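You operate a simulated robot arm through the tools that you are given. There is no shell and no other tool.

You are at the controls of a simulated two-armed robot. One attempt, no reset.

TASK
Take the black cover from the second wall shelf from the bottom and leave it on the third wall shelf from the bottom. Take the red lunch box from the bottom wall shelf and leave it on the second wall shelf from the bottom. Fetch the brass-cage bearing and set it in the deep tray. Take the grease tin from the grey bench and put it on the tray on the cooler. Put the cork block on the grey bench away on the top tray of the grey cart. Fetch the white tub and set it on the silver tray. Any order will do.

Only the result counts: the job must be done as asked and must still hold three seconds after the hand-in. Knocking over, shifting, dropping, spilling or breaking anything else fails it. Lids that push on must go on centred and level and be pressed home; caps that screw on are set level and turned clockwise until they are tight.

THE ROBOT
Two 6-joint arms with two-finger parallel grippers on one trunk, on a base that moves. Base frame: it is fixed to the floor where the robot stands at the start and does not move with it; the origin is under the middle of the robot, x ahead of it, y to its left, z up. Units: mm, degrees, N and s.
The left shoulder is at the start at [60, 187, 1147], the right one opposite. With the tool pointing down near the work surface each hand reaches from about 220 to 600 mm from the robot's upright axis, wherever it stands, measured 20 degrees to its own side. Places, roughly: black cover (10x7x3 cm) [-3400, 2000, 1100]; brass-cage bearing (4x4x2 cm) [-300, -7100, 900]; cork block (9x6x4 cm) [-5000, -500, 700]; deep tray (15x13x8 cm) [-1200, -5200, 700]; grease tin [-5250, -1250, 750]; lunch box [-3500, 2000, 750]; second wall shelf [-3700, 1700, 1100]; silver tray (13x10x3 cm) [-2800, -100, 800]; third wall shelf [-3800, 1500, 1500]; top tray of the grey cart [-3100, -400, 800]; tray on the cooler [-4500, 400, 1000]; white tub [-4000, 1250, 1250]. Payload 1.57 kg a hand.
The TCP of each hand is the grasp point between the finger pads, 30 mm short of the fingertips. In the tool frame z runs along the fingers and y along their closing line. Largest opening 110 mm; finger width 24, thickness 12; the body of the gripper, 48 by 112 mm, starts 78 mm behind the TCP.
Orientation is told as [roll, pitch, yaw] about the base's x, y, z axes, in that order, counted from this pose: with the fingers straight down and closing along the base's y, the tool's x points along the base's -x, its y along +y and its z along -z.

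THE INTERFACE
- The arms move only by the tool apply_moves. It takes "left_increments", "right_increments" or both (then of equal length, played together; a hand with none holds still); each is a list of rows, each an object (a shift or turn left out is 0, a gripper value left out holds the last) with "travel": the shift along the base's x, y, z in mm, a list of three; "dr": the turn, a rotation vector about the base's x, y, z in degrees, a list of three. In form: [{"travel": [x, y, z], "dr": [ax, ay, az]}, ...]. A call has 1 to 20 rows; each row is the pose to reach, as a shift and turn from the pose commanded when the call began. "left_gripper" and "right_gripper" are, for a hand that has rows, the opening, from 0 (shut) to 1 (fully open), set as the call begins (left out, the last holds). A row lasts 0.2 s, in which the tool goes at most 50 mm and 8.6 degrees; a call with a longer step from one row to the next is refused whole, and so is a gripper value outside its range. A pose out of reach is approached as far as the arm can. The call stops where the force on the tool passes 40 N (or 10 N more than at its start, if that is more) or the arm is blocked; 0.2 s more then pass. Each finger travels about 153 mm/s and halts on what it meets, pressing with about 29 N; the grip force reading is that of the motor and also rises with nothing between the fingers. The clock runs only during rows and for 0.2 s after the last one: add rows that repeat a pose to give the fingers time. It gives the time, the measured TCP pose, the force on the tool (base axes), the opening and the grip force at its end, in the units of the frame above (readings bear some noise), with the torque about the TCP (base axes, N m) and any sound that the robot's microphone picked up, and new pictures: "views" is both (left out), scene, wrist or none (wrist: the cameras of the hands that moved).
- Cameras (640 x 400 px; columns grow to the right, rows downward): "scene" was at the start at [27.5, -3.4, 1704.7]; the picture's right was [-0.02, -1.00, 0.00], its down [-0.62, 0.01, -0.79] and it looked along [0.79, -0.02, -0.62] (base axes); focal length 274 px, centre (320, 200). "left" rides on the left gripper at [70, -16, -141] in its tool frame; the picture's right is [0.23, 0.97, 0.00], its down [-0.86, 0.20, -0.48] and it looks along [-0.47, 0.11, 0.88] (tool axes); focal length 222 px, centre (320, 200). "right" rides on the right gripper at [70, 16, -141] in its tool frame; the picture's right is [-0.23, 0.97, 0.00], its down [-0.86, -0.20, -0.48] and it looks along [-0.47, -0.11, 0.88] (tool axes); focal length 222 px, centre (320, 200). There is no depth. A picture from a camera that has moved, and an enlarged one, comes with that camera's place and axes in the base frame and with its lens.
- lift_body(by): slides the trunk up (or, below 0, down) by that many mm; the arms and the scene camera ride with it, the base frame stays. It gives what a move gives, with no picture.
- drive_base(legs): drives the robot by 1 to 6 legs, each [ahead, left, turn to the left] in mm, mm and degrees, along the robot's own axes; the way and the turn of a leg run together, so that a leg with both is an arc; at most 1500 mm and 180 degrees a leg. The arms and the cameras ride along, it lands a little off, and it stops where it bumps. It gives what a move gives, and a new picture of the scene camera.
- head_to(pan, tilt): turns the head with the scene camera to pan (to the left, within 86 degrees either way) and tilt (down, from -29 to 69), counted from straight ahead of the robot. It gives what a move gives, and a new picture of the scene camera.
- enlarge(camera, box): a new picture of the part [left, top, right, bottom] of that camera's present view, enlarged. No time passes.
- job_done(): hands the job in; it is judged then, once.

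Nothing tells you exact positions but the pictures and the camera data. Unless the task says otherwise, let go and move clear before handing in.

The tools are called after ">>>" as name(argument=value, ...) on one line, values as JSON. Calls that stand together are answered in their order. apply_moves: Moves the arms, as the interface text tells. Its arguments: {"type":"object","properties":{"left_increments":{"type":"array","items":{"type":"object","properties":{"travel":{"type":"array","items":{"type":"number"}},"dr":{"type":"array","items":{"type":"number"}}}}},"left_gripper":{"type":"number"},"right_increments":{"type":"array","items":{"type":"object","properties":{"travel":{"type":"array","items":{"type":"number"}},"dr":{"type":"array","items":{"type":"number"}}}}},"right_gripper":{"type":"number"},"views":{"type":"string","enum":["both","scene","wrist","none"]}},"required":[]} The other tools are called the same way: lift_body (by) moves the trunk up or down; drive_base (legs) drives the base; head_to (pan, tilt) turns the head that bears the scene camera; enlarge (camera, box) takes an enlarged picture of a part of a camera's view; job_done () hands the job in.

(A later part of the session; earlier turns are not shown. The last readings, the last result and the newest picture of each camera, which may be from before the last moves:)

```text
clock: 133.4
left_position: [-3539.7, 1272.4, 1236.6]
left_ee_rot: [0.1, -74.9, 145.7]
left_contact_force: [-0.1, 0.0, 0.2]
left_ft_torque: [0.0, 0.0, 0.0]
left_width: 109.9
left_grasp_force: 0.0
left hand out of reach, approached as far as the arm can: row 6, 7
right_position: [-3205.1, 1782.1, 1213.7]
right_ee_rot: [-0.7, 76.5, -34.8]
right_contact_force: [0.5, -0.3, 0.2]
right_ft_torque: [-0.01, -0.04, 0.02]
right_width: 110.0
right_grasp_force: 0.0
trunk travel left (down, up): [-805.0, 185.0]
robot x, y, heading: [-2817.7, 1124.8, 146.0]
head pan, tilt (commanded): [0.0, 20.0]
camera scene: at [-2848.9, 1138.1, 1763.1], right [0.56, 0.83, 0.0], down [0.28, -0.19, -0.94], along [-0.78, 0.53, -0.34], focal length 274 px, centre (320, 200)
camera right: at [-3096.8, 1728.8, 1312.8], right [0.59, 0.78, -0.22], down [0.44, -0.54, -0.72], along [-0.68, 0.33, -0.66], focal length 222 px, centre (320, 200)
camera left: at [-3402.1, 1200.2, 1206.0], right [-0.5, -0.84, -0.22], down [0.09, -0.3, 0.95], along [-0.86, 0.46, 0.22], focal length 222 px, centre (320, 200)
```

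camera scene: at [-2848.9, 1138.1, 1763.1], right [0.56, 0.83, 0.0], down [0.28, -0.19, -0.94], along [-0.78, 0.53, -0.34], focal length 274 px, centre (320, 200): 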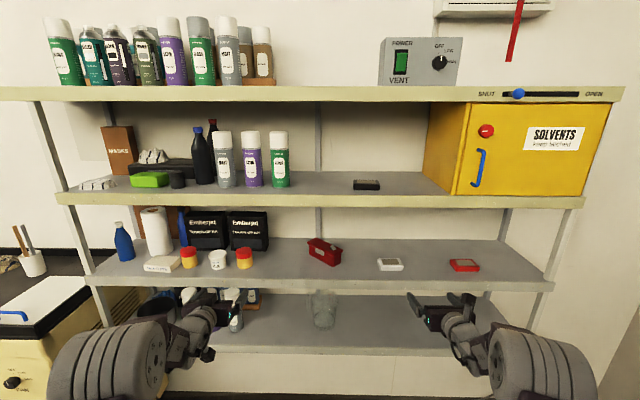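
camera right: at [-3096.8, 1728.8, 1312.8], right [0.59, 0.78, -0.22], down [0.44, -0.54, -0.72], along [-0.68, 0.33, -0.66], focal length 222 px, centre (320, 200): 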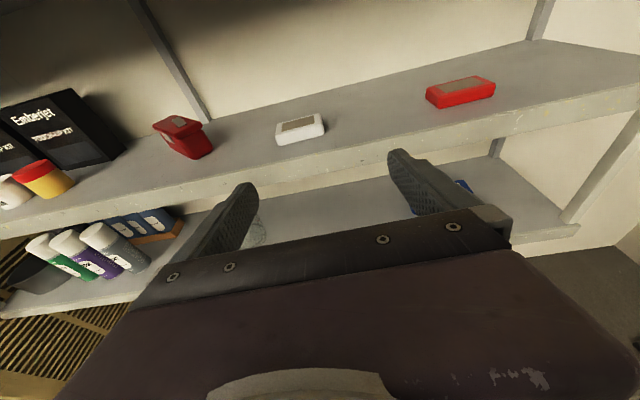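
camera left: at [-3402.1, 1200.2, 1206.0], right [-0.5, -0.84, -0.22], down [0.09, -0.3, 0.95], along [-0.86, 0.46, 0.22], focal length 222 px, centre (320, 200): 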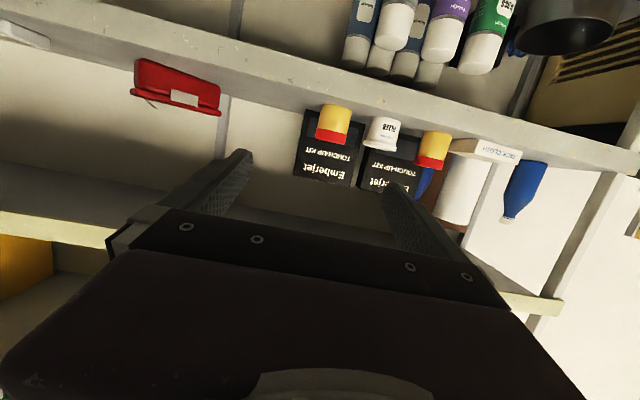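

Both hands point forward. I roll the left hand by 180° so its camera is on top too.

>>> apply_moves(left_increments=[{"dr": [6.53, -4.45, 2.12]}, {"dr": [13.06, -8.9, 4.24]}, {"dr": [19.6, -13.35, 6.36]}, {"dr": [26.1, -17.8, 8.5]}, {"dr": [32.6, -22.3, 10.6]}, {"dr": [39.2, -26.7, 12.7]}, {"dr": [45.7, -31.2, 14.8]}, {"dr": [52.2, -35.6, 17]}, {"dr": [58.8, -40, 19.1]}, {"dr": [65.3, -44.5, 21.2]}, {"dr": [71.8, -49, 23.3]}], views="none")

>>> apply_moves(left_increments=[{"dr": [6.53, -4.45, 2.12]}, {"dr": [13.06, -8.9, 4.24]}, {"dr": [19.6, -13.35, 6.36]}, {"dr": [26.1, -17.8, 8.5]}, {"dr": [32.6, -22.3, 10.6]}, {"dr": [39.2, -26.7, 12.7]}, {"dr": [45.7, -31.2, 14.8]}, {"dr": [52.2, -35.6, 17]}, {"dr": [58.8, -40, 19.1]}, {"dr": [65.3, -44.5, 21.2]}, {"dr": [71.8, -49, 23.3]}, {"dr": [71.8, -49, 23.3]}], views="wrist")

```text
clock: 135.8
left_position: [-3535.8, 1268.6, 1239.9]
left_ee_rot: [-75.0, 0.2, -124.3]
left_contact_force: [1.0, 0.4, -0.2]
left_ft_torque: [-0.05, 0.0, -0.01]
left_width: 110.2
left_grasp_force: 0.0
right_position: [-3204.1, 1782.2, 1212.6]
right_ee_rot: [-0.9, 76.6, -34.7]
right_contact_force: [-0.5, -0.4, 0.8]
right_ft_torque: [-0.03, 0.01, 0.04]
right_width: 109.9
right_grasp_force: 0.0
trunk travel left (down, up): [-805.0, 185.0]
robot x, y, heading: [-2820.3, 1120.5, 145.9]
head pan, tilt (commanded): [0.0, 20.0]
```

```text
clock: 138.4
left_position: [-3536.6, 1269.3, 1240.3]
left_ee_rot: [0.4, 75.0, -33.8]
left_contact_force: [-0.6, 0.0, -1.1]
left_ft_torque: [0.03, 0.03, -0.01]
left_width: 109.7
left_grasp_force: 0.1
right_position: [-3204.6, 1781.1, 1214.3]
right_ee_rot: [-0.9, 76.6, -34.7]
right_contact_force: [0.9, 0.1, -0.2]
right_ft_torque: [0.01, -0.04, 0.0]
right_width: 110.1
right_grasp_force: 0.1
trunk travel left (down, up): [-805.0, 185.0]
robot x, y, heading: [-2820.7, 1123.0, 145.4]
head pan, tilt (commanded): [0.0, 20.0]
camera left: at [-3447.8, 1189.8, 1343.5], right [0.5, 0.84, 0.22], down [0.68, -0.22, -0.7], along [-0.54, 0.5, -0.68], focal length 222 px, centre (320, 200)
```

left: 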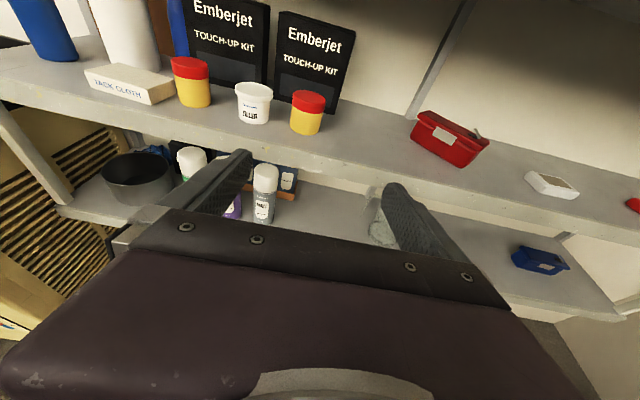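

I zoom on the tubs with the left hand's camera.

>>> enlarge(camera="left", box=[150, 40, 350, 165])

>>> enlarge(camera="scene", box=[130, 190, 290, 290])

```text
3.20 times, centred on (250, 102) of left
camera zoom: at [-3447.8, 1189.8, 1343.5], right [0.5, 0.84, 0.22], down [0.68, -0.22, -0.7], along [-0.54, 0.5, -0.68], focal length 711 px, centre (544, 512)
```

zoom: 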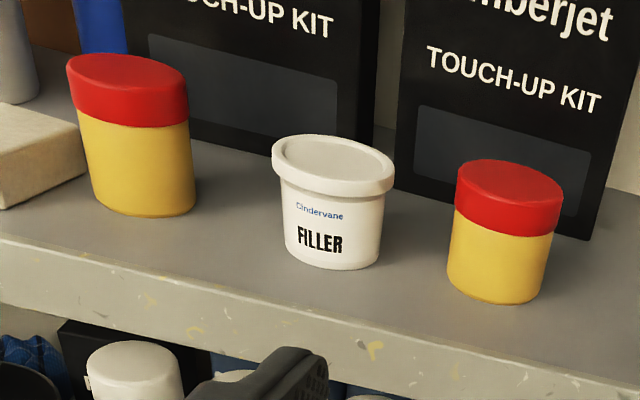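

```text
4.00 times, centred on (210, 240) of scene
camera zoom: at [-2846.1, 1137.7, 1763.1], right [0.56, 0.83, 0.0], down [0.28, -0.19, -0.94], along [-0.78, 0.53, -0.34], focal length 1098 px, centre (760, 40)
```

zoom: 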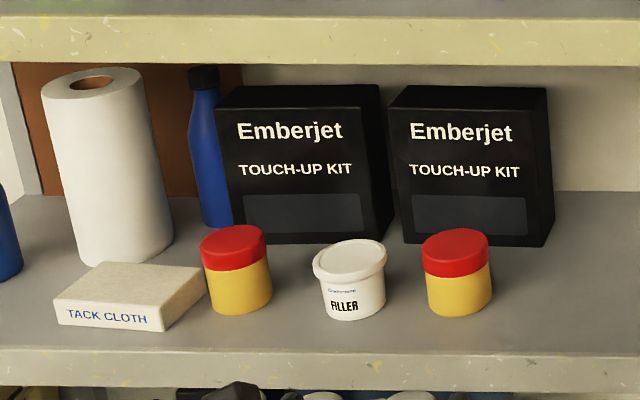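

Tub centre is about (-3884, 1340), lid 76 mm across, neighbours about 110 mm away on each side. I shift left 136 mm and forward 150 mm, then line up.

>>> drive_base(legs=[[0, 136, 0], [150, 0, 0]])

>>> apply_moves(left_increments=[{"travel": [0, 0, -20]}, {"travel": [0, 0, -40], "dr": [-2.8, -4.1, 0]}, {"travel": [0, 0, -40], "dr": [-2.8, -4.1, 0]}], left_gripper=0.89, views="wrist")

>>> enlarge(camera="left", box=[150, 20, 450, 207])

```text
clock: 140.7
left_position: [-3739.2, 1237.7, 1240.9]
left_ee_rot: [0.0, 75.2, -34.3]
left_contact_force: [0.8, -0.4, -0.1]
left_ft_torque: [0.02, -0.02, -0.02]
left_width: 110.2
left_grasp_force: 0.0
right_position: [-3406.5, 1753.0, 1214.3]
right_ee_rot: [-0.9, 76.8, -34.8]
right_contact_force: [0.3, 0.6, -0.1]
right_ft_torque: [-0.02, -0.01, 0.01]
right_width: 110.0
right_grasp_force: 0.1
trunk travel left (down, up): [-805.0, 185.0]
robot x, y, heading: [-3023.7, 1092.5, 145.4]
head pan, tilt (commanded): [0.0, 20.0]
camera scene: at [-3047.1, 1108.0, 1763.3], right [0.56, 0.83, 0.0], down [0.28, -0.19, -0.94], along [-0.78, 0.53, -0.34], focal length 274 px, centre (320, 200)
```

scene: 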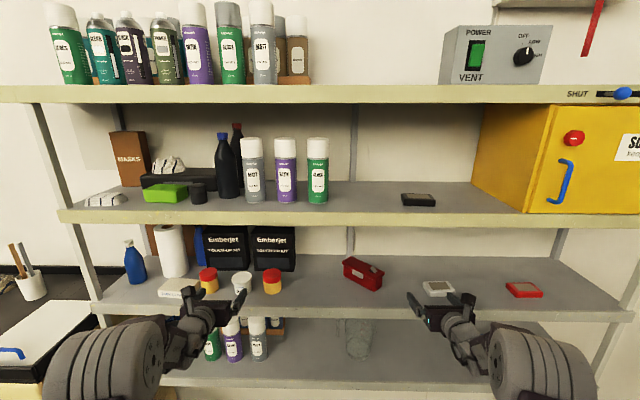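

```text
clock: 141.5
left_position: [-3742.9, 1241.6, 1199.7]
left_ee_rot: [-0.1, 70.0, -34.3]
left_contact_force: [-0.3, -1.0, 0.0]
left_ft_torque: [0.0, -0.02, -0.01]
left_width: 97.9
left_grasp_force: 0.0
right_position: [-3410.0, 1755.0, 1213.3]
right_ee_rot: [-0.9, 76.5, -34.8]
right_contact_force: [0.1, -0.5, -0.2]
right_ft_torque: [0.03, -0.01, -0.01]
right_width: 110.2
right_grasp_force: 0.1
trunk travel left (down, up): [-805.0, 185.0]
robot x, y, heading: [-3022.9, 1095.7, 145.9]
head pan, tilt (commanded): [0.0, 20.0]
camera left: at [-3661.2, 1167.6, 1313.3], right [0.48, 0.85, 0.21], down [0.73, -0.25, -0.64], along [-0.49, 0.46, -0.74], focal length 222 px, centre (320, 200)
```

left: 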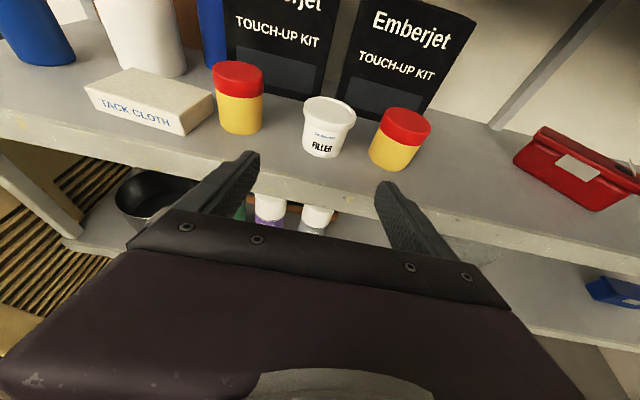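

```text
2.13 times, centred on (300, 114) of left
camera zoom: at [-3661.2, 1167.6, 1313.3], right [0.48, 0.85, 0.21], down [0.73, -0.25, -0.64], along [-0.49, 0.46, -0.74], focal length 474 px, centre (363, 384)
```

zoom: 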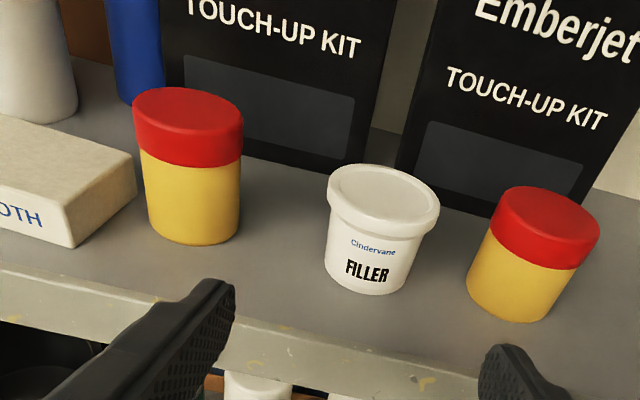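

The tub is 9–10 mm to the right of the hand's line and 175 mm ahead. I drive 85 mm forward, shift the hand right and lower to the tub's body height.

>>> drive_base(legs=[[85, 0, 0]])

>>> apply_moves(left_increments=[{"travel": [3, 4, -20]}, {"travel": [5.3, 7.9, -40]}, {"travel": [5.3, 7.9, -55]}, {"travel": [5.3, 7.9, -55]}], views="wrist")

>>> enlarge(camera="left", box=[150, 60, 450, 247])

```text
clock: 142.6
left_position: [-3808.4, 1286.4, 1202.7]
left_ee_rot: [0.0, 70.3, -34.2]
left_contact_force: [0.4, -0.1, 0.8]
left_ft_torque: [-0.02, 0.01, 0.01]
left_width: 98.1
left_grasp_force: 0.1
right_position: [-3476.1, 1799.4, 1216.6]
right_ee_rot: [-0.9, 76.7, -34.8]
right_contact_force: [0.5, 0.7, -0.5]
right_ft_torque: [0.02, -0.02, 0.02]
right_width: 110.1
right_grasp_force: 0.1
trunk travel left (down, up): [-805.0, 185.0]
robot x, y, heading: [-3093.8, 1141.0, 145.7]
head pan, tilt (commanded): [0.0, 20.0]
camera scene: at [-3116.0, 1154.7, 1763.3], right [0.56, 0.83, 0.0], down [0.28, -0.19, -0.94], along [-0.78, 0.53, -0.34], focal length 274 px, centre (320, 200)
```

scene: 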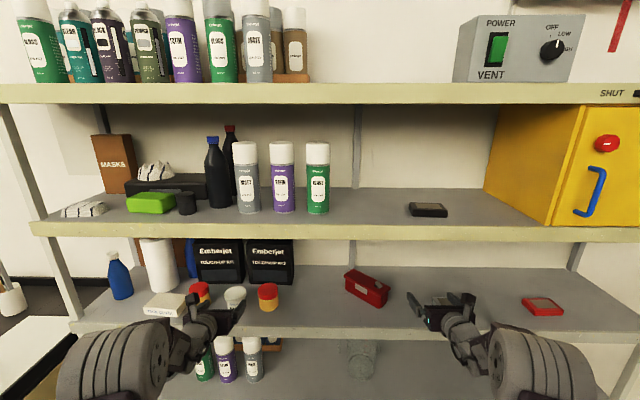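

```text
clock: 143.6
left_position: [-3805.6, 1294.9, 1145.0]
left_ee_rot: [-0.1, 70.1, -34.1]
left_contact_force: [-0.3, 0.4, 0.8]
left_ft_torque: [0.01, 0.04, -0.01]
left_width: 97.8
left_grasp_force: 0.0
right_position: [-3479.8, 1800.7, 1214.0]
right_ee_rot: [-0.8, 76.6, -34.6]
right_contact_force: [0.7, -0.5, -0.2]
right_ft_torque: [0.0, 0.01, 0.0]
right_width: 110.1
right_grasp_force: 0.0
trunk travel left (down, up): [-805.0, 185.0]
robot x, y, heading: [-3092.5, 1142.6, 145.8]
head pan, tilt (commanded): [0.0, 20.0]
camera left: at [-3723.5, 1221.2, 1259.6], right [0.48, 0.85, 0.21], down [0.72, -0.25, -0.64], along [-0.49, 0.46, -0.74], focal length 222 px, centre (320, 200)
```

left: 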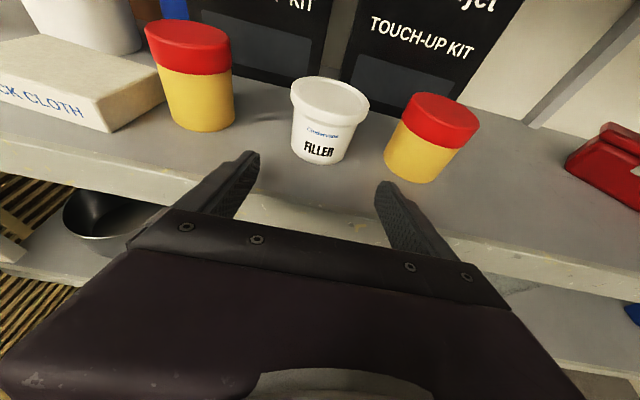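

```text
2.13 times, centred on (300, 154) of left
camera zoom: at [-3723.5, 1221.2, 1259.6], right [0.48, 0.85, 0.21], down [0.72, -0.25, -0.64], along [-0.49, 0.46, -0.74], focal length 474 px, centre (363, 299)
```

zoom: 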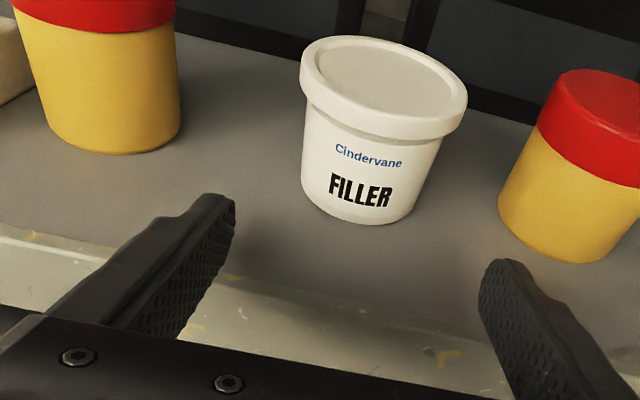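

Lined up within a few mm; the right neighbour leaves about 10 mm. I shift 3 mm left and advance 85 mm in slow steps.

>>> apply_moves(left_increments=[{"travel": [-1.7, -2.5, 0]}, {"travel": [-11.6, 4.2, 0]}, {"travel": [-21.6, 11, 0]}, {"travel": [-31.5, 17.7, 0]}, {"travel": [-41.4, 24.5, 0]}, {"travel": [-41.4, 24.5, 0]}], views="wrist")

>>> enlarge(camera="left", box=[150, 60, 450, 247])

```text
clock: 145.0
left_position: [-3848.9, 1319.6, 1146.0]
left_ee_rot: [0.1, 70.1, -34.3]
left_contact_force: [-0.6, -0.1, 0.1]
left_ft_torque: [-0.01, 0.0, 0.02]
left_width: 98.0
left_grasp_force: 0.1
right_position: [-3479.0, 1800.4, 1213.9]
right_ee_rot: [-0.9, 76.5, -34.7]
right_contact_force: [0.2, -0.1, -0.5]
right_ft_torque: [0.0, 0.01, 0.0]
right_width: 110.1
right_grasp_force: 0.0
trunk travel left (down, up): [-805.0, 185.0]
robot x, y, heading: [-3090.1, 1141.7, 145.9]
head pan, tilt (commanded): [0.0, 20.0]
camera left: at [-3766.5, 1246.6, 1260.1], right [0.48, 0.85, 0.21], down [0.73, -0.25, -0.64], along [-0.49, 0.46, -0.74], focal length 222 px, centre (320, 200)
```

left: 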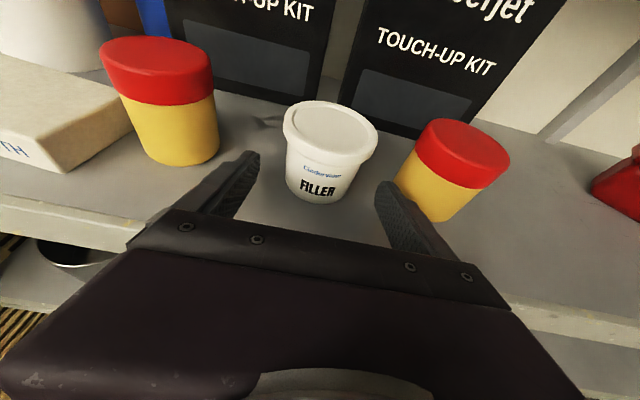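

```text
2.13 times, centred on (300, 154) of left
camera zoom: at [-3766.5, 1246.6, 1260.1], right [0.48, 0.85, 0.21], down [0.73, -0.25, -0.64], along [-0.49, 0.46, -0.74], focal length 474 px, centre (363, 299)
```

zoom: 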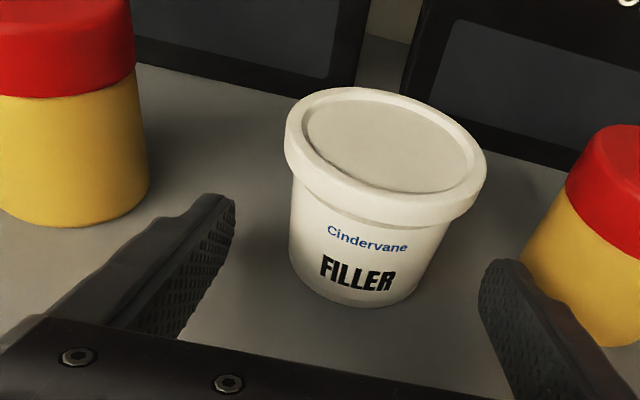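

Clearances look good on both sides. I advance the remaining 43 mm.

>>> apply_moves(left_increments=[{"travel": [-8, 5.8, 0]}, {"travel": [-16, 11.3, 0]}, {"travel": [-24, 16.8, 0]}, {"travel": [-34.5, 24, 0]}, {"travel": [-34.5, 24, 0]}], views="wrist")

>>> enlarge(camera="left", box=[150, 60, 450, 247])

```text
clock: 146.2
left_position: [-3883.2, 1344.0, 1145.3]
left_ee_rot: [-0.1, 70.2, -34.1]
left_contact_force: [-0.2, 0.5, 0.0]
left_ft_torque: [0.01, -0.01, 0.0]
left_width: 98.0
left_grasp_force: 0.1
right_position: [-3479.3, 1800.7, 1213.3]
right_ee_rot: [-0.9, 76.5, -34.8]
right_contact_force: [-0.1, 1.2, -0.1]
right_ft_torque: [-0.03, 0.02, -0.03]
right_width: 109.9
right_grasp_force: 0.1
trunk travel left (down, up): [-805.0, 185.0]
robot x, y, heading: [-3095.2, 1140.1, 145.8]
head pan, tilt (commanded): [0.0, 20.0]
camera left: at [-3801.0, 1270.3, 1259.2], right [0.48, 0.85, 0.21], down [0.72, -0.25, -0.64], along [-0.49, 0.46, -0.74], focal length 222 px, centre (320, 200)
```

left: 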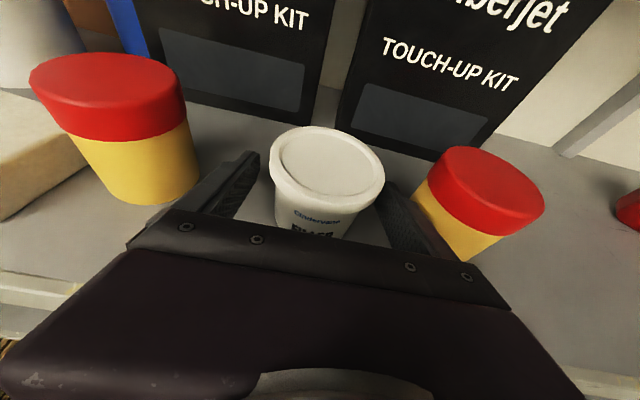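

```text
2.13 times, centred on (300, 154) of left
camera zoom: at [-3801.0, 1270.3, 1259.2], right [0.48, 0.85, 0.21], down [0.72, -0.25, -0.64], along [-0.49, 0.46, -0.74], focal length 474 px, centre (363, 299)
```

zoom: 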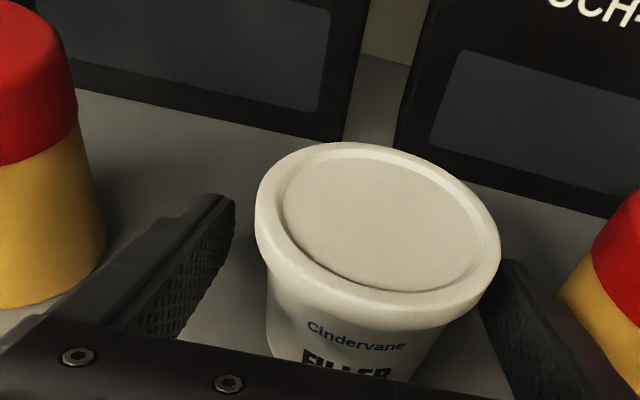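

The tub is between the fingers. I nudge 3 mm right and close.

>>> apply_moves(left_increments=[{"travel": [1.7, 2.5, 0]}, {"travel": [1.7, 2.5, 0]}], views="none")

>>> apply_moves(left_increments=[{"travel": [0, 0, 0]}, {"travel": [0, 0, 0]}, {"travel": [0, 0, 0]}], left_gripper=0, views="wrist")

```text
clock: 146.8
left_position: [-3880.7, 1345.1, 1145.5]
left_ee_rot: [-0.1, 70.1, -34.1]
left_contact_force: [-0.4, 0.2, 0.5]
left_ft_torque: [0.03, 0.01, 0.02]
left_width: 98.0
left_grasp_force: 0.1
right_position: [-3479.4, 1800.1, 1214.1]
right_ee_rot: [-0.9, 76.6, -34.7]
right_contact_force: [-0.6, -0.3, -0.6]
right_ft_torque: [0.01, -0.02, -0.02]
right_width: 109.9
right_grasp_force: 0.1
trunk travel left (down, up): [-805.0, 185.0]
robot x, y, heading: [-3087.9, 1140.5, 145.9]
head pan, tilt (commanded): [0.0, 20.0]
```

```text
clock: 147.6
left_position: [-3880.8, 1347.4, 1145.3]
left_ee_rot: [0.0, 70.1, -34.2]
left_contact_force: [0.4, -1.6, 0.8]
left_ft_torque: [0.02, -0.06, 0.0]
left_width: 61.7
left_grasp_force: 29.4
right_position: [-3480.1, 1800.3, 1213.6]
right_ee_rot: [-0.8, 76.6, -34.8]
right_contact_force: [0.2, -0.8, 0.7]
right_ft_torque: [0.01, -0.02, -0.02]
right_width: 110.1
right_grasp_force: 0.0
trunk travel left (down, up): [-805.0, 185.0]
robot x, y, heading: [-3094.9, 1137.7, 145.7]
head pan, tilt (commanded): [0.0, 20.0]
camera left: at [-3799.2, 1272.6, 1259.3], right [0.48, 0.85, 0.21], down [0.73, -0.25, -0.64], along [-0.49, 0.46, -0.74], focal length 222 px, centre (320, 200)
```

left: 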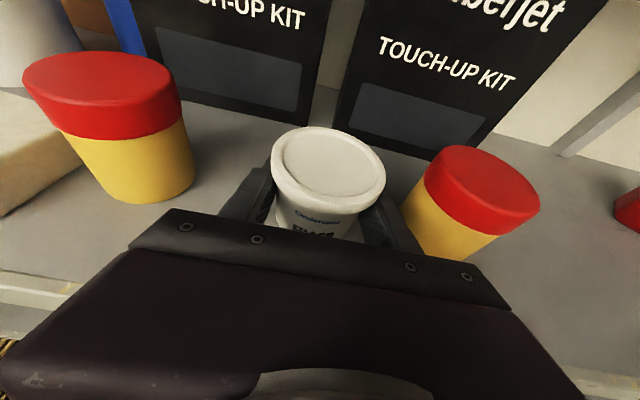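

Gripped at 62 mm. I lift 40 mm and back straight out.

>>> apply_moves(left_increments=[{"travel": [0, 0, 10]}, {"travel": [0, 0, 25]}, {"travel": [0, 0, 40]}, {"travel": [0, 0, 40]}], views="wrist")

>>> drive_base(legs=[[-400, 0, 0]])

```text
clock: 148.6
left_position: [-3881.5, 1347.4, 1183.0]
left_ee_rot: [0.1, 70.0, -34.1]
left_contact_force: [0.7, 0.1, -3.4]
left_ft_torque: [-0.01, -0.01, 0.02]
left_width: 61.4
left_grasp_force: 29.1
right_position: [-3480.9, 1802.0, 1213.4]
right_ee_rot: [-0.8, 76.4, -34.7]
right_contact_force: [0.3, -0.9, -0.5]
right_ft_torque: [0.03, 0.02, -0.01]
right_width: 110.1
right_grasp_force: 0.1
trunk travel left (down, up): [-805.0, 185.0]
robot x, y, heading: [-3092.4, 1141.8, 145.9]
head pan, tilt (commanded): [0.0, 20.0]
camera left: at [-3799.9, 1274.4, 1297.9], right [0.48, 0.85, 0.21], down [0.73, -0.25, -0.64], along [-0.49, 0.46, -0.74], focal length 222 px, centre (320, 200)
```

left: 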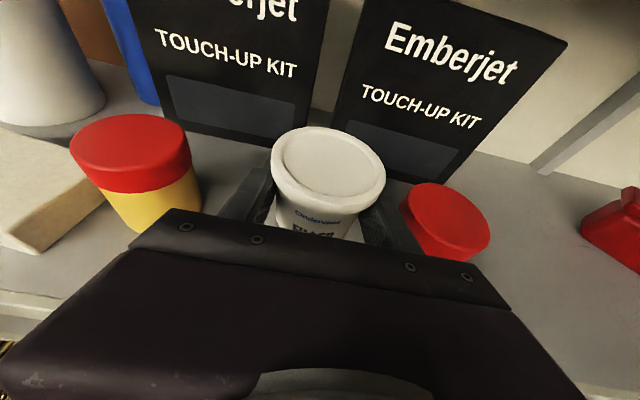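

```text
clock: 151.0
left_position: [-3561.5, 1127.8, 1182.8]
left_ee_rot: [0.1, 70.0, -33.9]
left_contact_force: [0.6, -0.5, -3.0]
left_ft_torque: [0.02, 0.0, 0.02]
left_width: 61.6
left_grasp_force: 28.9
right_position: [-3163.1, 1582.4, 1211.9]
right_ee_rot: [-0.9, 76.5, -34.4]
right_contact_force: [-0.1, -0.2, -0.9]
right_ft_torque: [0.0, 0.02, 0.01]
right_width: 109.9
right_grasp_force: 0.1
trunk travel left (down, up): [-805.0, 185.0]
robot x, y, heading: [-2773.6, 923.6, 146.1]
head pan, tilt (commanded): [0.0, 20.0]
camera scene: at [-2800.9, 941.2, 1763.1], right [0.56, 0.83, 0.0], down [0.29, -0.19, -0.94], along [-0.78, 0.52, -0.34], focal length 274 px, centre (320, 200)
```

scene: 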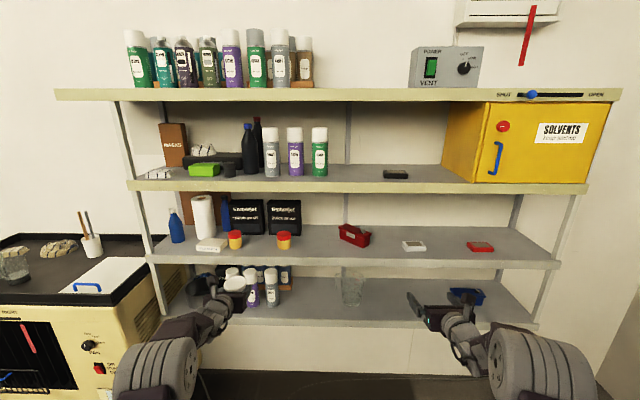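

The tub is held. Now I turn left toward the cart and look at it.

>>> drive_base(legs=[[0, 0, 75]])

>>> head_to(pan=20, tilt=35)

```text
clock: 154.6
left_position: [-3171.5, 212.9, 1184.2]
left_ee_rot: [-0.1, 70.0, 41.2]
left_contact_force: [0.3, 1.0, -2.8]
left_ft_torque: [0.03, -0.01, -0.01]
left_width: 61.8
left_grasp_force: 29.3
right_position: [-3509.1, 716.3, 1213.4]
right_ee_rot: [-1.0, 76.7, 40.6]
right_contact_force: [0.1, 0.8, -0.1]
right_ft_torque: [0.01, 0.0, 0.02]
right_width: 109.9
right_grasp_force: 0.1
trunk travel left (down, up): [-805.0, 185.0]
robot x, y, heading: [-2773.5, 922.5, -138.6]
head pan, tilt (commanded): [0.0, 20.0]
camera scene: at [-2796.6, 898.9, 1763.1], right [-0.66, 0.75, 0.0], down [0.26, 0.23, -0.94], along [-0.71, -0.62, -0.34], focal length 274 px, centre (320, 200)
```

scene: 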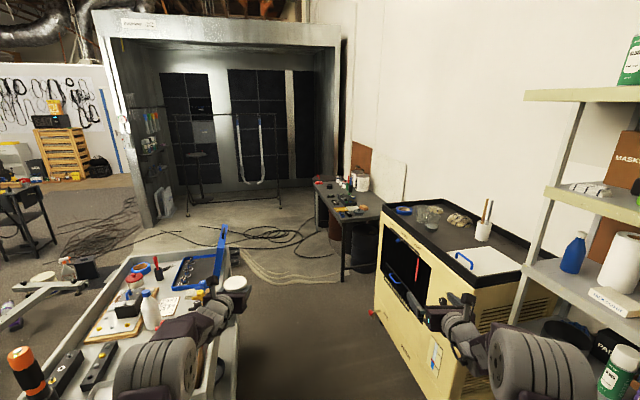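

```text
clock: 155.5
left_position: [-3171.2, 213.3, 1183.1]
left_ee_rot: [0.0, 70.0, 41.2]
left_contact_force: [0.1, -0.5, -2.9]
left_ft_torque: [-0.02, -0.04, -0.03]
left_width: 61.6
left_grasp_force: 29.2
right_position: [-3508.6, 715.7, 1213.8]
right_ee_rot: [-0.8, 76.6, 40.7]
right_contact_force: [-0.4, 0.3, -0.1]
right_ft_torque: [-0.01, -0.04, 0.03]
right_width: 110.0
right_grasp_force: 0.1
trunk travel left (down, up): [-805.0, 185.0]
robot x, y, heading: [-2772.6, 922.5, -138.7]
head pan, tilt (commanded): [20.0, 35.0]
camera scene: at [-2768.8, 882.9, 1739.3], right [-0.88, 0.48, 0.0], down [0.28, 0.5, -0.82], along [-0.39, -0.72, -0.57], focal length 274 px, centre (320, 200)
```

scene: 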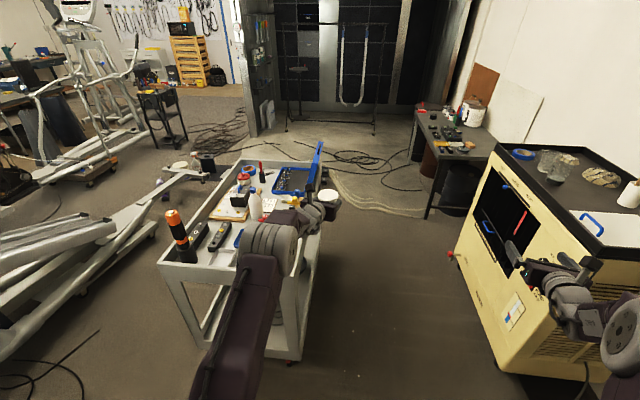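

The cart stands to my left front with its long side along the wall direction. Let me zoom on its top to find the silver tray and free space.

>>> enlarge(camera="scene", box=[150, 130, 350, 290])

>>> enlarge(camera="scene", box=[400, 80, 520, 220])

>>> enlarge(camera="left", box=[0, 0, 640, 400])

```text
2.50 times, centred on (250, 210) of scene
camera zoom: at [-2768.8, 882.9, 1739.3], right [-0.88, 0.48, 0.0], down [0.28, 0.5, -0.82], along [-0.39, -0.72, -0.57], focal length 686 px, centre (495, 175)
```

zoom: 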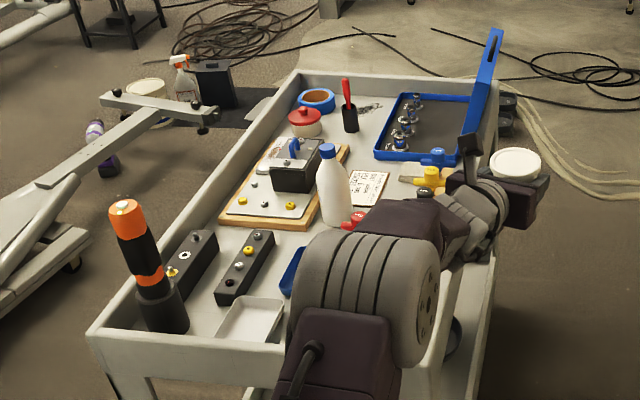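

```text
2.86 times, centred on (460, 150) of scene
camera zoom: at [-2768.8, 882.9, 1739.3], right [-0.88, 0.48, 0.0], down [0.28, 0.5, -0.82], along [-0.39, -0.72, -0.57], focal length 784 px, centre (-80, 343)
```

zoom: 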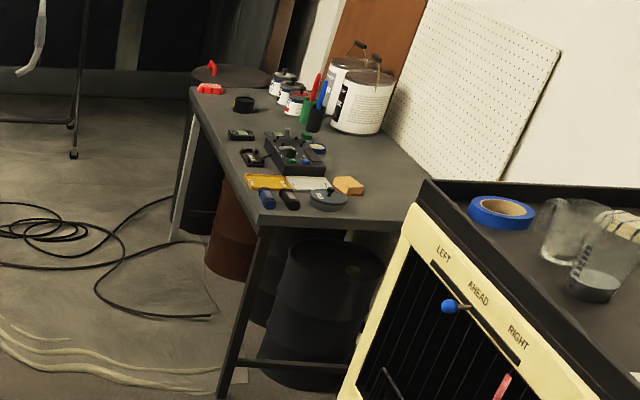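

```text
1.00 times, centred on (320, 200) of left (not enlarged: the box is as wide or as high as the picture)
camera zoom: at [-3078.3, 274.0, 1297.9], right [-0.7, 0.68, 0.21], down [0.43, 0.64, -0.64], along [-0.57, -0.36, -0.74], focal length 222 px, centre (320, 200)
```

zoom: 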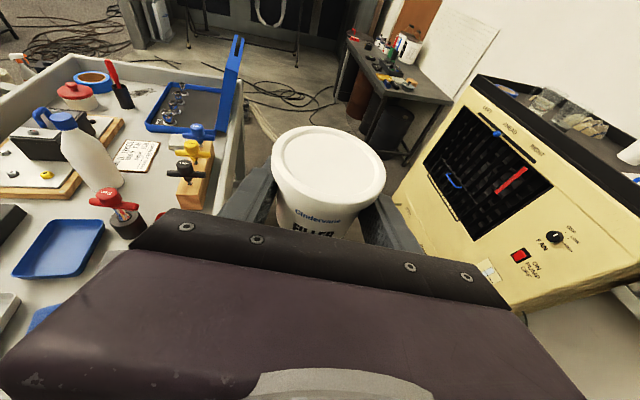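

The small light tray at the near end of the cart should be the silver tray. I turn to face along the cart and move left so the left hand comes over that end, staying high.

>>> drive_base(legs=[[0, 0, 13.3], [0, 250, 0]])

>>> head_to(pan=12, tilt=40)

>>> enlarge(camera="left", box=[0, 0, 640, 400])

```text
clock: 158.1
left_position: [-2792.1, -4.6, 1184.8]
left_ee_rot: [-0.2, 70.0, 54.4]
left_contact_force: [-0.1, 0.3, -2.9]
left_ft_torque: [0.01, -0.03, 0.04]
left_width: 61.6
left_grasp_force: 29.8
right_position: [-3239.1, 405.9, 1212.4]
right_ee_rot: [-1.1, 76.6, 53.8]
right_contact_force: [0.2, -0.2, -0.2]
right_ft_torque: [0.02, -0.01, 0.02]
right_width: 110.0
right_grasp_force: 0.1
trunk travel left (down, up): [-805.0, 185.0]
robot x, y, heading: [-2567.7, 780.9, -125.2]
head pan, tilt (commanded): [20.0, 35.0]
camera scene: at [-2557.5, 740.7, 1739.3], right [-0.96, 0.26, 0.0], down [0.15, 0.55, -0.82], along [-0.22, -0.79, -0.57], focal length 274 px, centre (320, 200)
```

scene: 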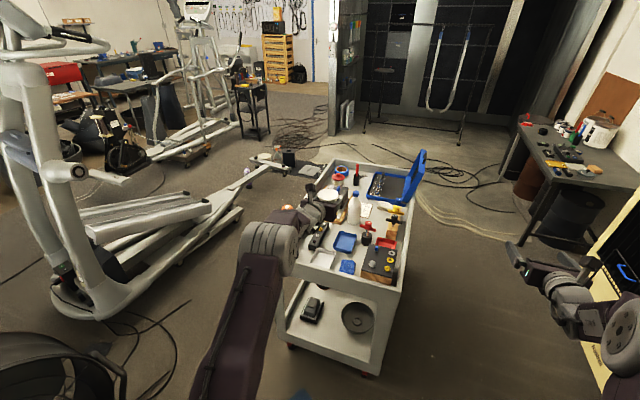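

```text
clock: 158.8
left_position: [-2791.5, -5.6, 1183.6]
left_ee_rot: [0.0, 69.9, 54.7]
left_contact_force: [0.1, 0.1, -2.5]
left_ft_torque: [-0.02, 0.01, -0.03]
left_width: 62.1
left_grasp_force: 29.2
right_position: [-3236.5, 404.8, 1212.9]
right_ee_rot: [-0.7, 76.6, 54.2]
right_contact_force: [0.6, 0.4, -0.1]
right_ft_torque: [-0.03, -0.01, 0.01]
right_width: 110.0
right_grasp_force: 0.1
trunk travel left (down, up): [-805.0, 185.0]
robot x, y, heading: [-2563.1, 777.1, -125.6]
head pan, tilt (commanded): [12.0, 40.0]
camera scene: at [-2565.7, 746.0, 1731.7], right [-0.92, 0.4, 0.0], down [0.25, 0.59, -0.77], along [-0.3, -0.7, -0.64], focal length 274 px, centre (320, 200)
```

scene: 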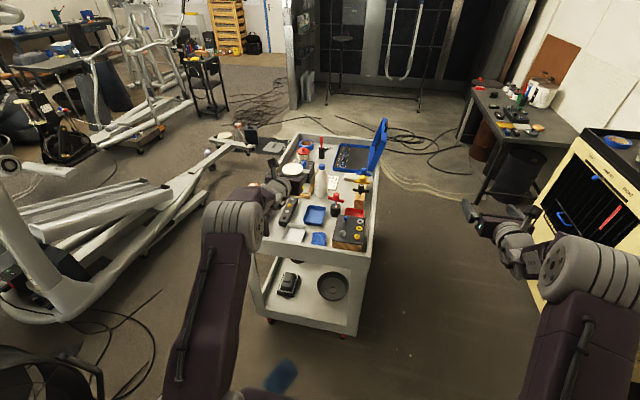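

```text
1.00 times, centred on (320, 200) of left (not enlarged: the box is as wide or as high as the picture)
camera zoom: at [-2714.5, 75.4, 1297.7], right [-0.84, 0.5, 0.21], down [0.27, 0.72, -0.64], along [-0.47, -0.48, -0.74], focal length 222 px, centre (320, 200)
```

zoom: 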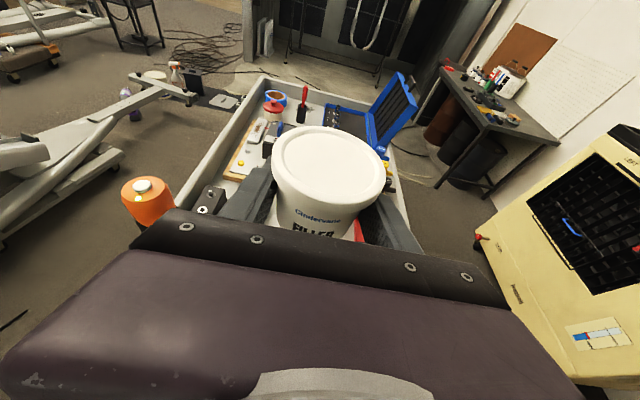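

>>> enlarge(camera="scene", box=[240, 120, 400, 260])

```text
2.86 times, centred on (320, 190) of scene
camera zoom: at [-2565.7, 746.0, 1731.7], right [-0.92, 0.4, 0.0], down [0.25, 0.59, -0.77], along [-0.3, -0.7, -0.64], focal length 784 px, centre (320, 229)
```

zoom: 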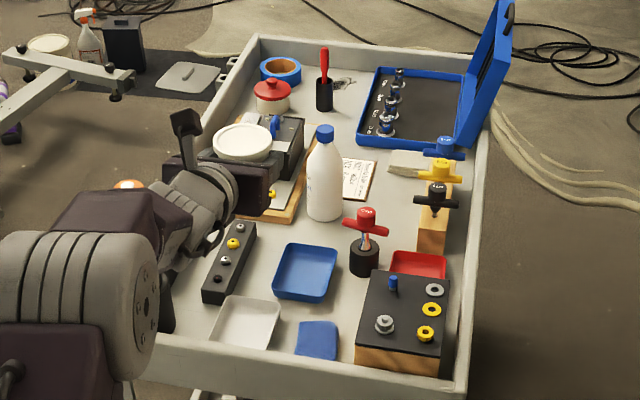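

>>> enlarge(camera="scene", box=[270, 205, 350, 255])

```text
8.00 times, centred on (310, 230) of scene
camera zoom: at [-2565.7, 746.0, 1731.7], right [-0.92, 0.4, 0.0], down [0.25, 0.59, -0.77], along [-0.3, -0.7, -0.64], focal length 2196 px, centre (400, -40)
```

zoom: 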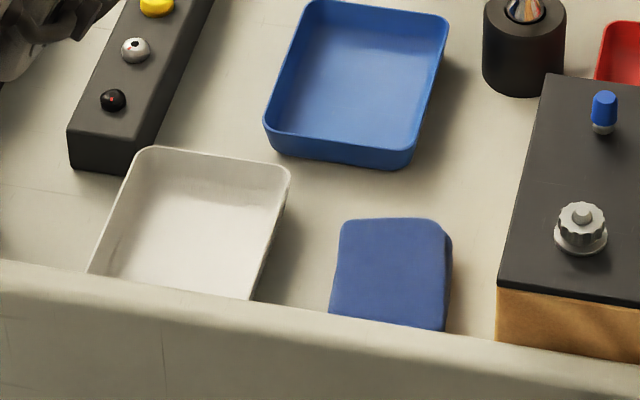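

The tray sits behind the cart's raised rim, so I'd need a steeper grip on the tub to set it down there. I could regrip it on an intermediate surface, e.g. the cooler top; I look at the cooler now.

>>> head_to(pan=-50, tilt=30)

>>> enlarge(camera="scene", box=[150, 60, 450, 247])

```text
clock: 160.1
left_position: [-2791.3, -3.9, 1183.5]
left_ee_rot: [0.0, 70.0, 54.6]
left_contact_force: [-0.5, 0.7, -3.3]
left_ft_torque: [0.0, -0.01, -0.01]
left_width: 62.0
left_grasp_force: 29.3
right_position: [-3237.1, 405.1, 1213.2]
right_ee_rot: [-0.8, 76.6, 54.1]
right_contact_force: [0.2, 0.5, -0.3]
right_ft_torque: [0.0, 0.02, 0.03]
right_width: 110.0
right_grasp_force: 0.0
trunk travel left (down, up): [-805.0, 185.0]
robot x, y, heading: [-2569.4, 775.2, -125.1]
head pan, tilt (commanded): [-50.0, 30.0]
camera scene: at [-2622.6, 816.8, 1747.1], right [-0.08, 1.0, 0.0], down [0.5, 0.04, -0.87], along [-0.86, -0.07, -0.5], focal length 274 px, centre (320, 200)
```

scene: 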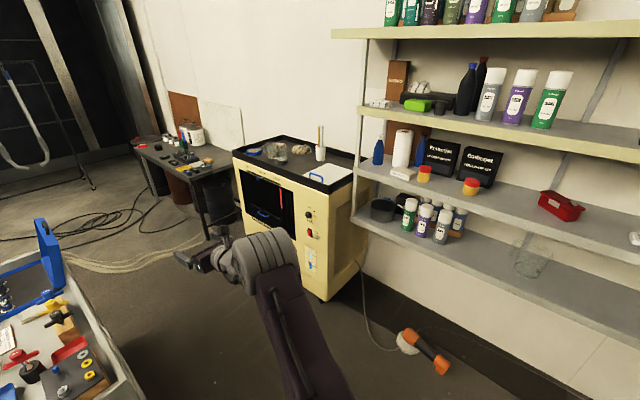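

```text
2.13 times, centred on (300, 154) of scene
camera zoom: at [-2622.6, 816.8, 1747.1], right [-0.08, 1.0, 0.0], down [0.5, 0.04, -0.87], along [-0.86, -0.07, -0.5], focal length 586 px, centre (363, 299)
```

zoom: 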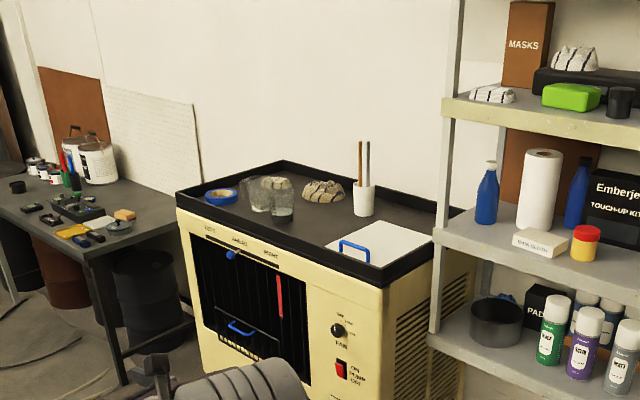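

The cooler top and the cart both have raised rims, so the present flat grip won't do. Plan: carry the tub to the grey bench, set it at the bench front, regrip it with a vertical hand and take the cork along too. I move over to the aisle and drive toward the bench.

>>> drive_base(legs=[[0, -550, 0], [700, 0, 0]])

>>> head_to(pan=-35, tilt=35)

```text
clock: 166.8
left_position: [-3633.9, -259.1, 1185.2]
left_ee_rot: [0.0, 70.1, 55.5]
left_contact_force: [0.2, -0.3, -2.8]
left_ft_torque: [0.01, 0.02, -0.01]
left_width: 61.6
left_grasp_force: 29.1
right_position: [-4085.5, 143.8, 1214.5]
right_ee_rot: [-0.9, 76.6, 54.9]
right_contact_force: [-0.2, -0.3, -0.3]
right_ft_torque: [-0.03, -0.01, -0.01]
right_width: 109.8
right_grasp_force: 0.1
trunk travel left (down, up): [-805.0, 185.0]
robot x, y, heading: [-3422.2, 526.8, -124.4]
head pan, tilt (commanded): [-50.0, 30.0]
camera scene: at [-3477.0, 565.6, 1747.1], right [-0.1, 1.0, 0.0], down [0.5, 0.05, -0.87], along [-0.86, -0.08, -0.5], focal length 274 px, centre (320, 200)
```

scene: 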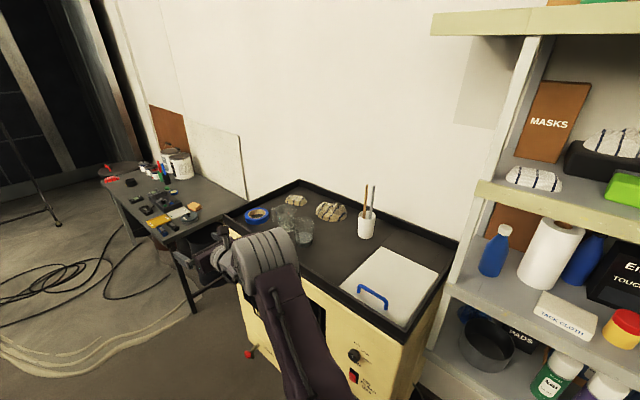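

```text
clock: 167.5
left_position: [-3635.4, -258.9, 1183.9]
left_ee_rot: [-0.1, 70.0, 55.5]
left_contact_force: [0.6, -0.7, -2.8]
left_ft_torque: [0.0, -0.03, -0.01]
left_width: 61.8
left_grasp_force: 28.9
right_position: [-4086.6, 144.6, 1213.2]
right_ee_rot: [-1.0, 76.6, 54.9]
right_contact_force: [-0.5, 0.1, -0.7]
right_ft_torque: [0.03, -0.01, -0.02]
right_width: 110.2
right_grasp_force: 0.1
trunk travel left (down, up): [-805.0, 185.0]
robot x, y, heading: [-3423.9, 527.5, -124.3]
head pan, tilt (commanded): [-35.0, 35.0]
camera scene: at [-3470.4, 542.0, 1739.3], right [-0.35, 0.94, 0.0], down [0.54, 0.2, -0.82], along [-0.77, -0.29, -0.57], focal length 274 px, centre (320, 200)
```

scene: 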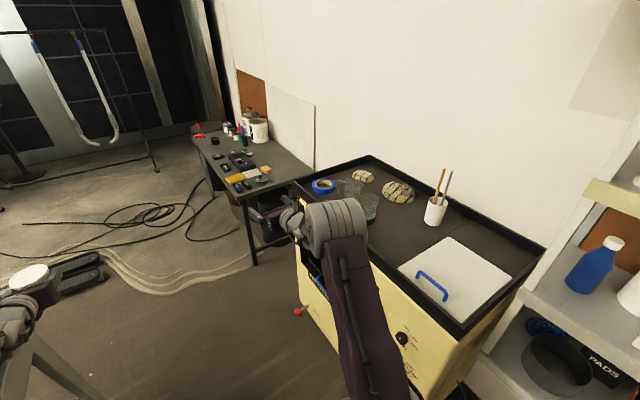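

>>> enlarge(camera="scene", box=[180, 90, 340, 270])

>>> enlarge(camera="scene", box=[280, 140, 560, 340])

```text
2.22 times, centred on (260, 180) of scene
camera zoom: at [-3470.4, 542.0, 1739.3], right [-0.35, 0.94, 0.0], down [0.54, 0.2, -0.82], along [-0.77, -0.29, -0.57], focal length 610 px, centre (453, 244)
```

zoom: 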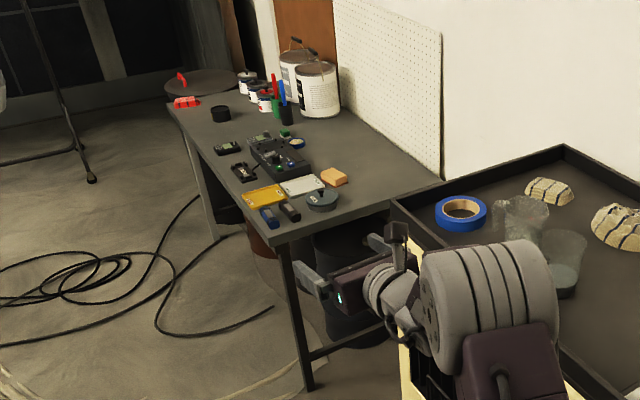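

```text
2.00 times, centred on (420, 240) of scene
camera zoom: at [-3470.4, 542.0, 1739.3], right [-0.35, 0.94, 0.0], down [0.54, 0.2, -0.82], along [-0.77, -0.29, -0.57], focal length 549 px, centre (120, 120)
```

zoom: 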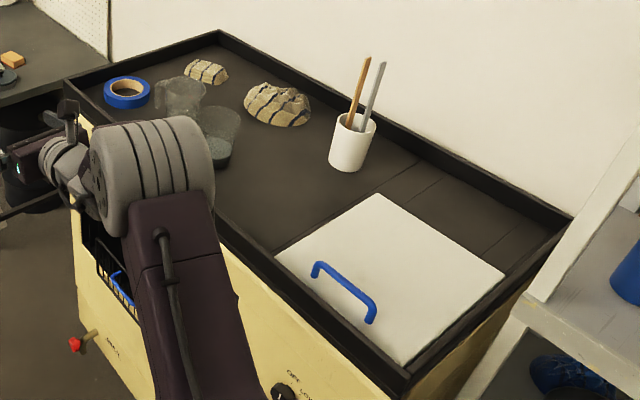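

I see the bench: cork block near (-5022, -475), the black round grease tin near (-5309, -1158). I drive along the aisle to the front of the bench.

>>> drive_base(legs=[[1100, 0, 0], [650, 0, 0]])

>>> head_to(pan=-80, tilt=40)

```text
clock: 176.3
left_position: [-4609.7, -1702.8, 1184.8]
left_ee_rot: [0.0, 70.1, 56.1]
left_contact_force: [0.6, 0.6, -2.1]
left_ft_torque: [-0.03, 0.02, -0.03]
left_width: 61.6
left_grasp_force: 28.9
right_position: [-5065.1, -1305.4, 1212.8]
right_ee_rot: [-0.9, 76.6, 55.6]
right_contact_force: [-0.7, 0.2, 0.2]
right_ft_torque: [-0.01, -0.01, -0.02]
right_width: 109.9
right_grasp_force: 0.0
trunk travel left (down, up): [-805.0, 185.0]
robot x, y, heading: [-4404.0, -916.3, -123.8]
head pan, tilt (commanded): [-35.0, 35.0]
camera scene: at [-4453.3, -898.4, 1739.3], right [-0.36, 0.93, 0.0], down [0.53, 0.21, -0.82], along [-0.76, -0.3, -0.57], focal length 274 px, centre (320, 200)
```

scene: 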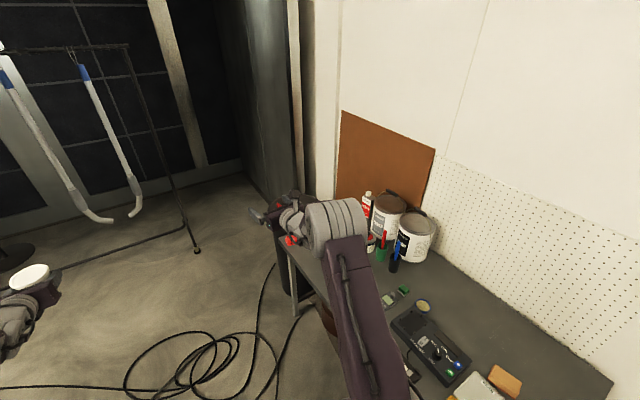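

```text
clock: 177.5
left_position: [-4610.3, -1703.1, 1183.7]
left_ee_rot: [-0.1, 70.0, 56.0]
left_contact_force: [0.2, 0.2, -3.0]
left_ft_torque: [0.0, 0.02, 0.01]
left_width: 61.8
left_grasp_force: 28.7
right_position: [-5065.1, -1305.7, 1212.6]
right_ee_rot: [-0.9, 76.5, 55.6]
right_contact_force: [0.1, 0.2, 0.6]
right_ft_torque: [-0.01, -0.05, 0.01]
right_width: 110.2
right_grasp_force: 0.1
trunk travel left (down, up): [-805.0, 185.0]
robot x, y, heading: [-4406.0, -914.1, -123.8]
head pan, tilt (commanded): [-80.0, 40.0]
camera scene: at [-4449.5, -833.1, 1731.8], right [0.4, 0.92, 0.0], down [0.59, -0.26, -0.77], along [-0.7, 0.31, -0.64], focal length 274 px, centre (320, 200)
```

scene: 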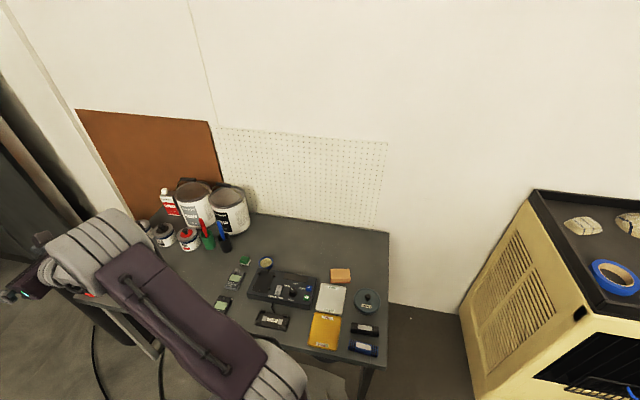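

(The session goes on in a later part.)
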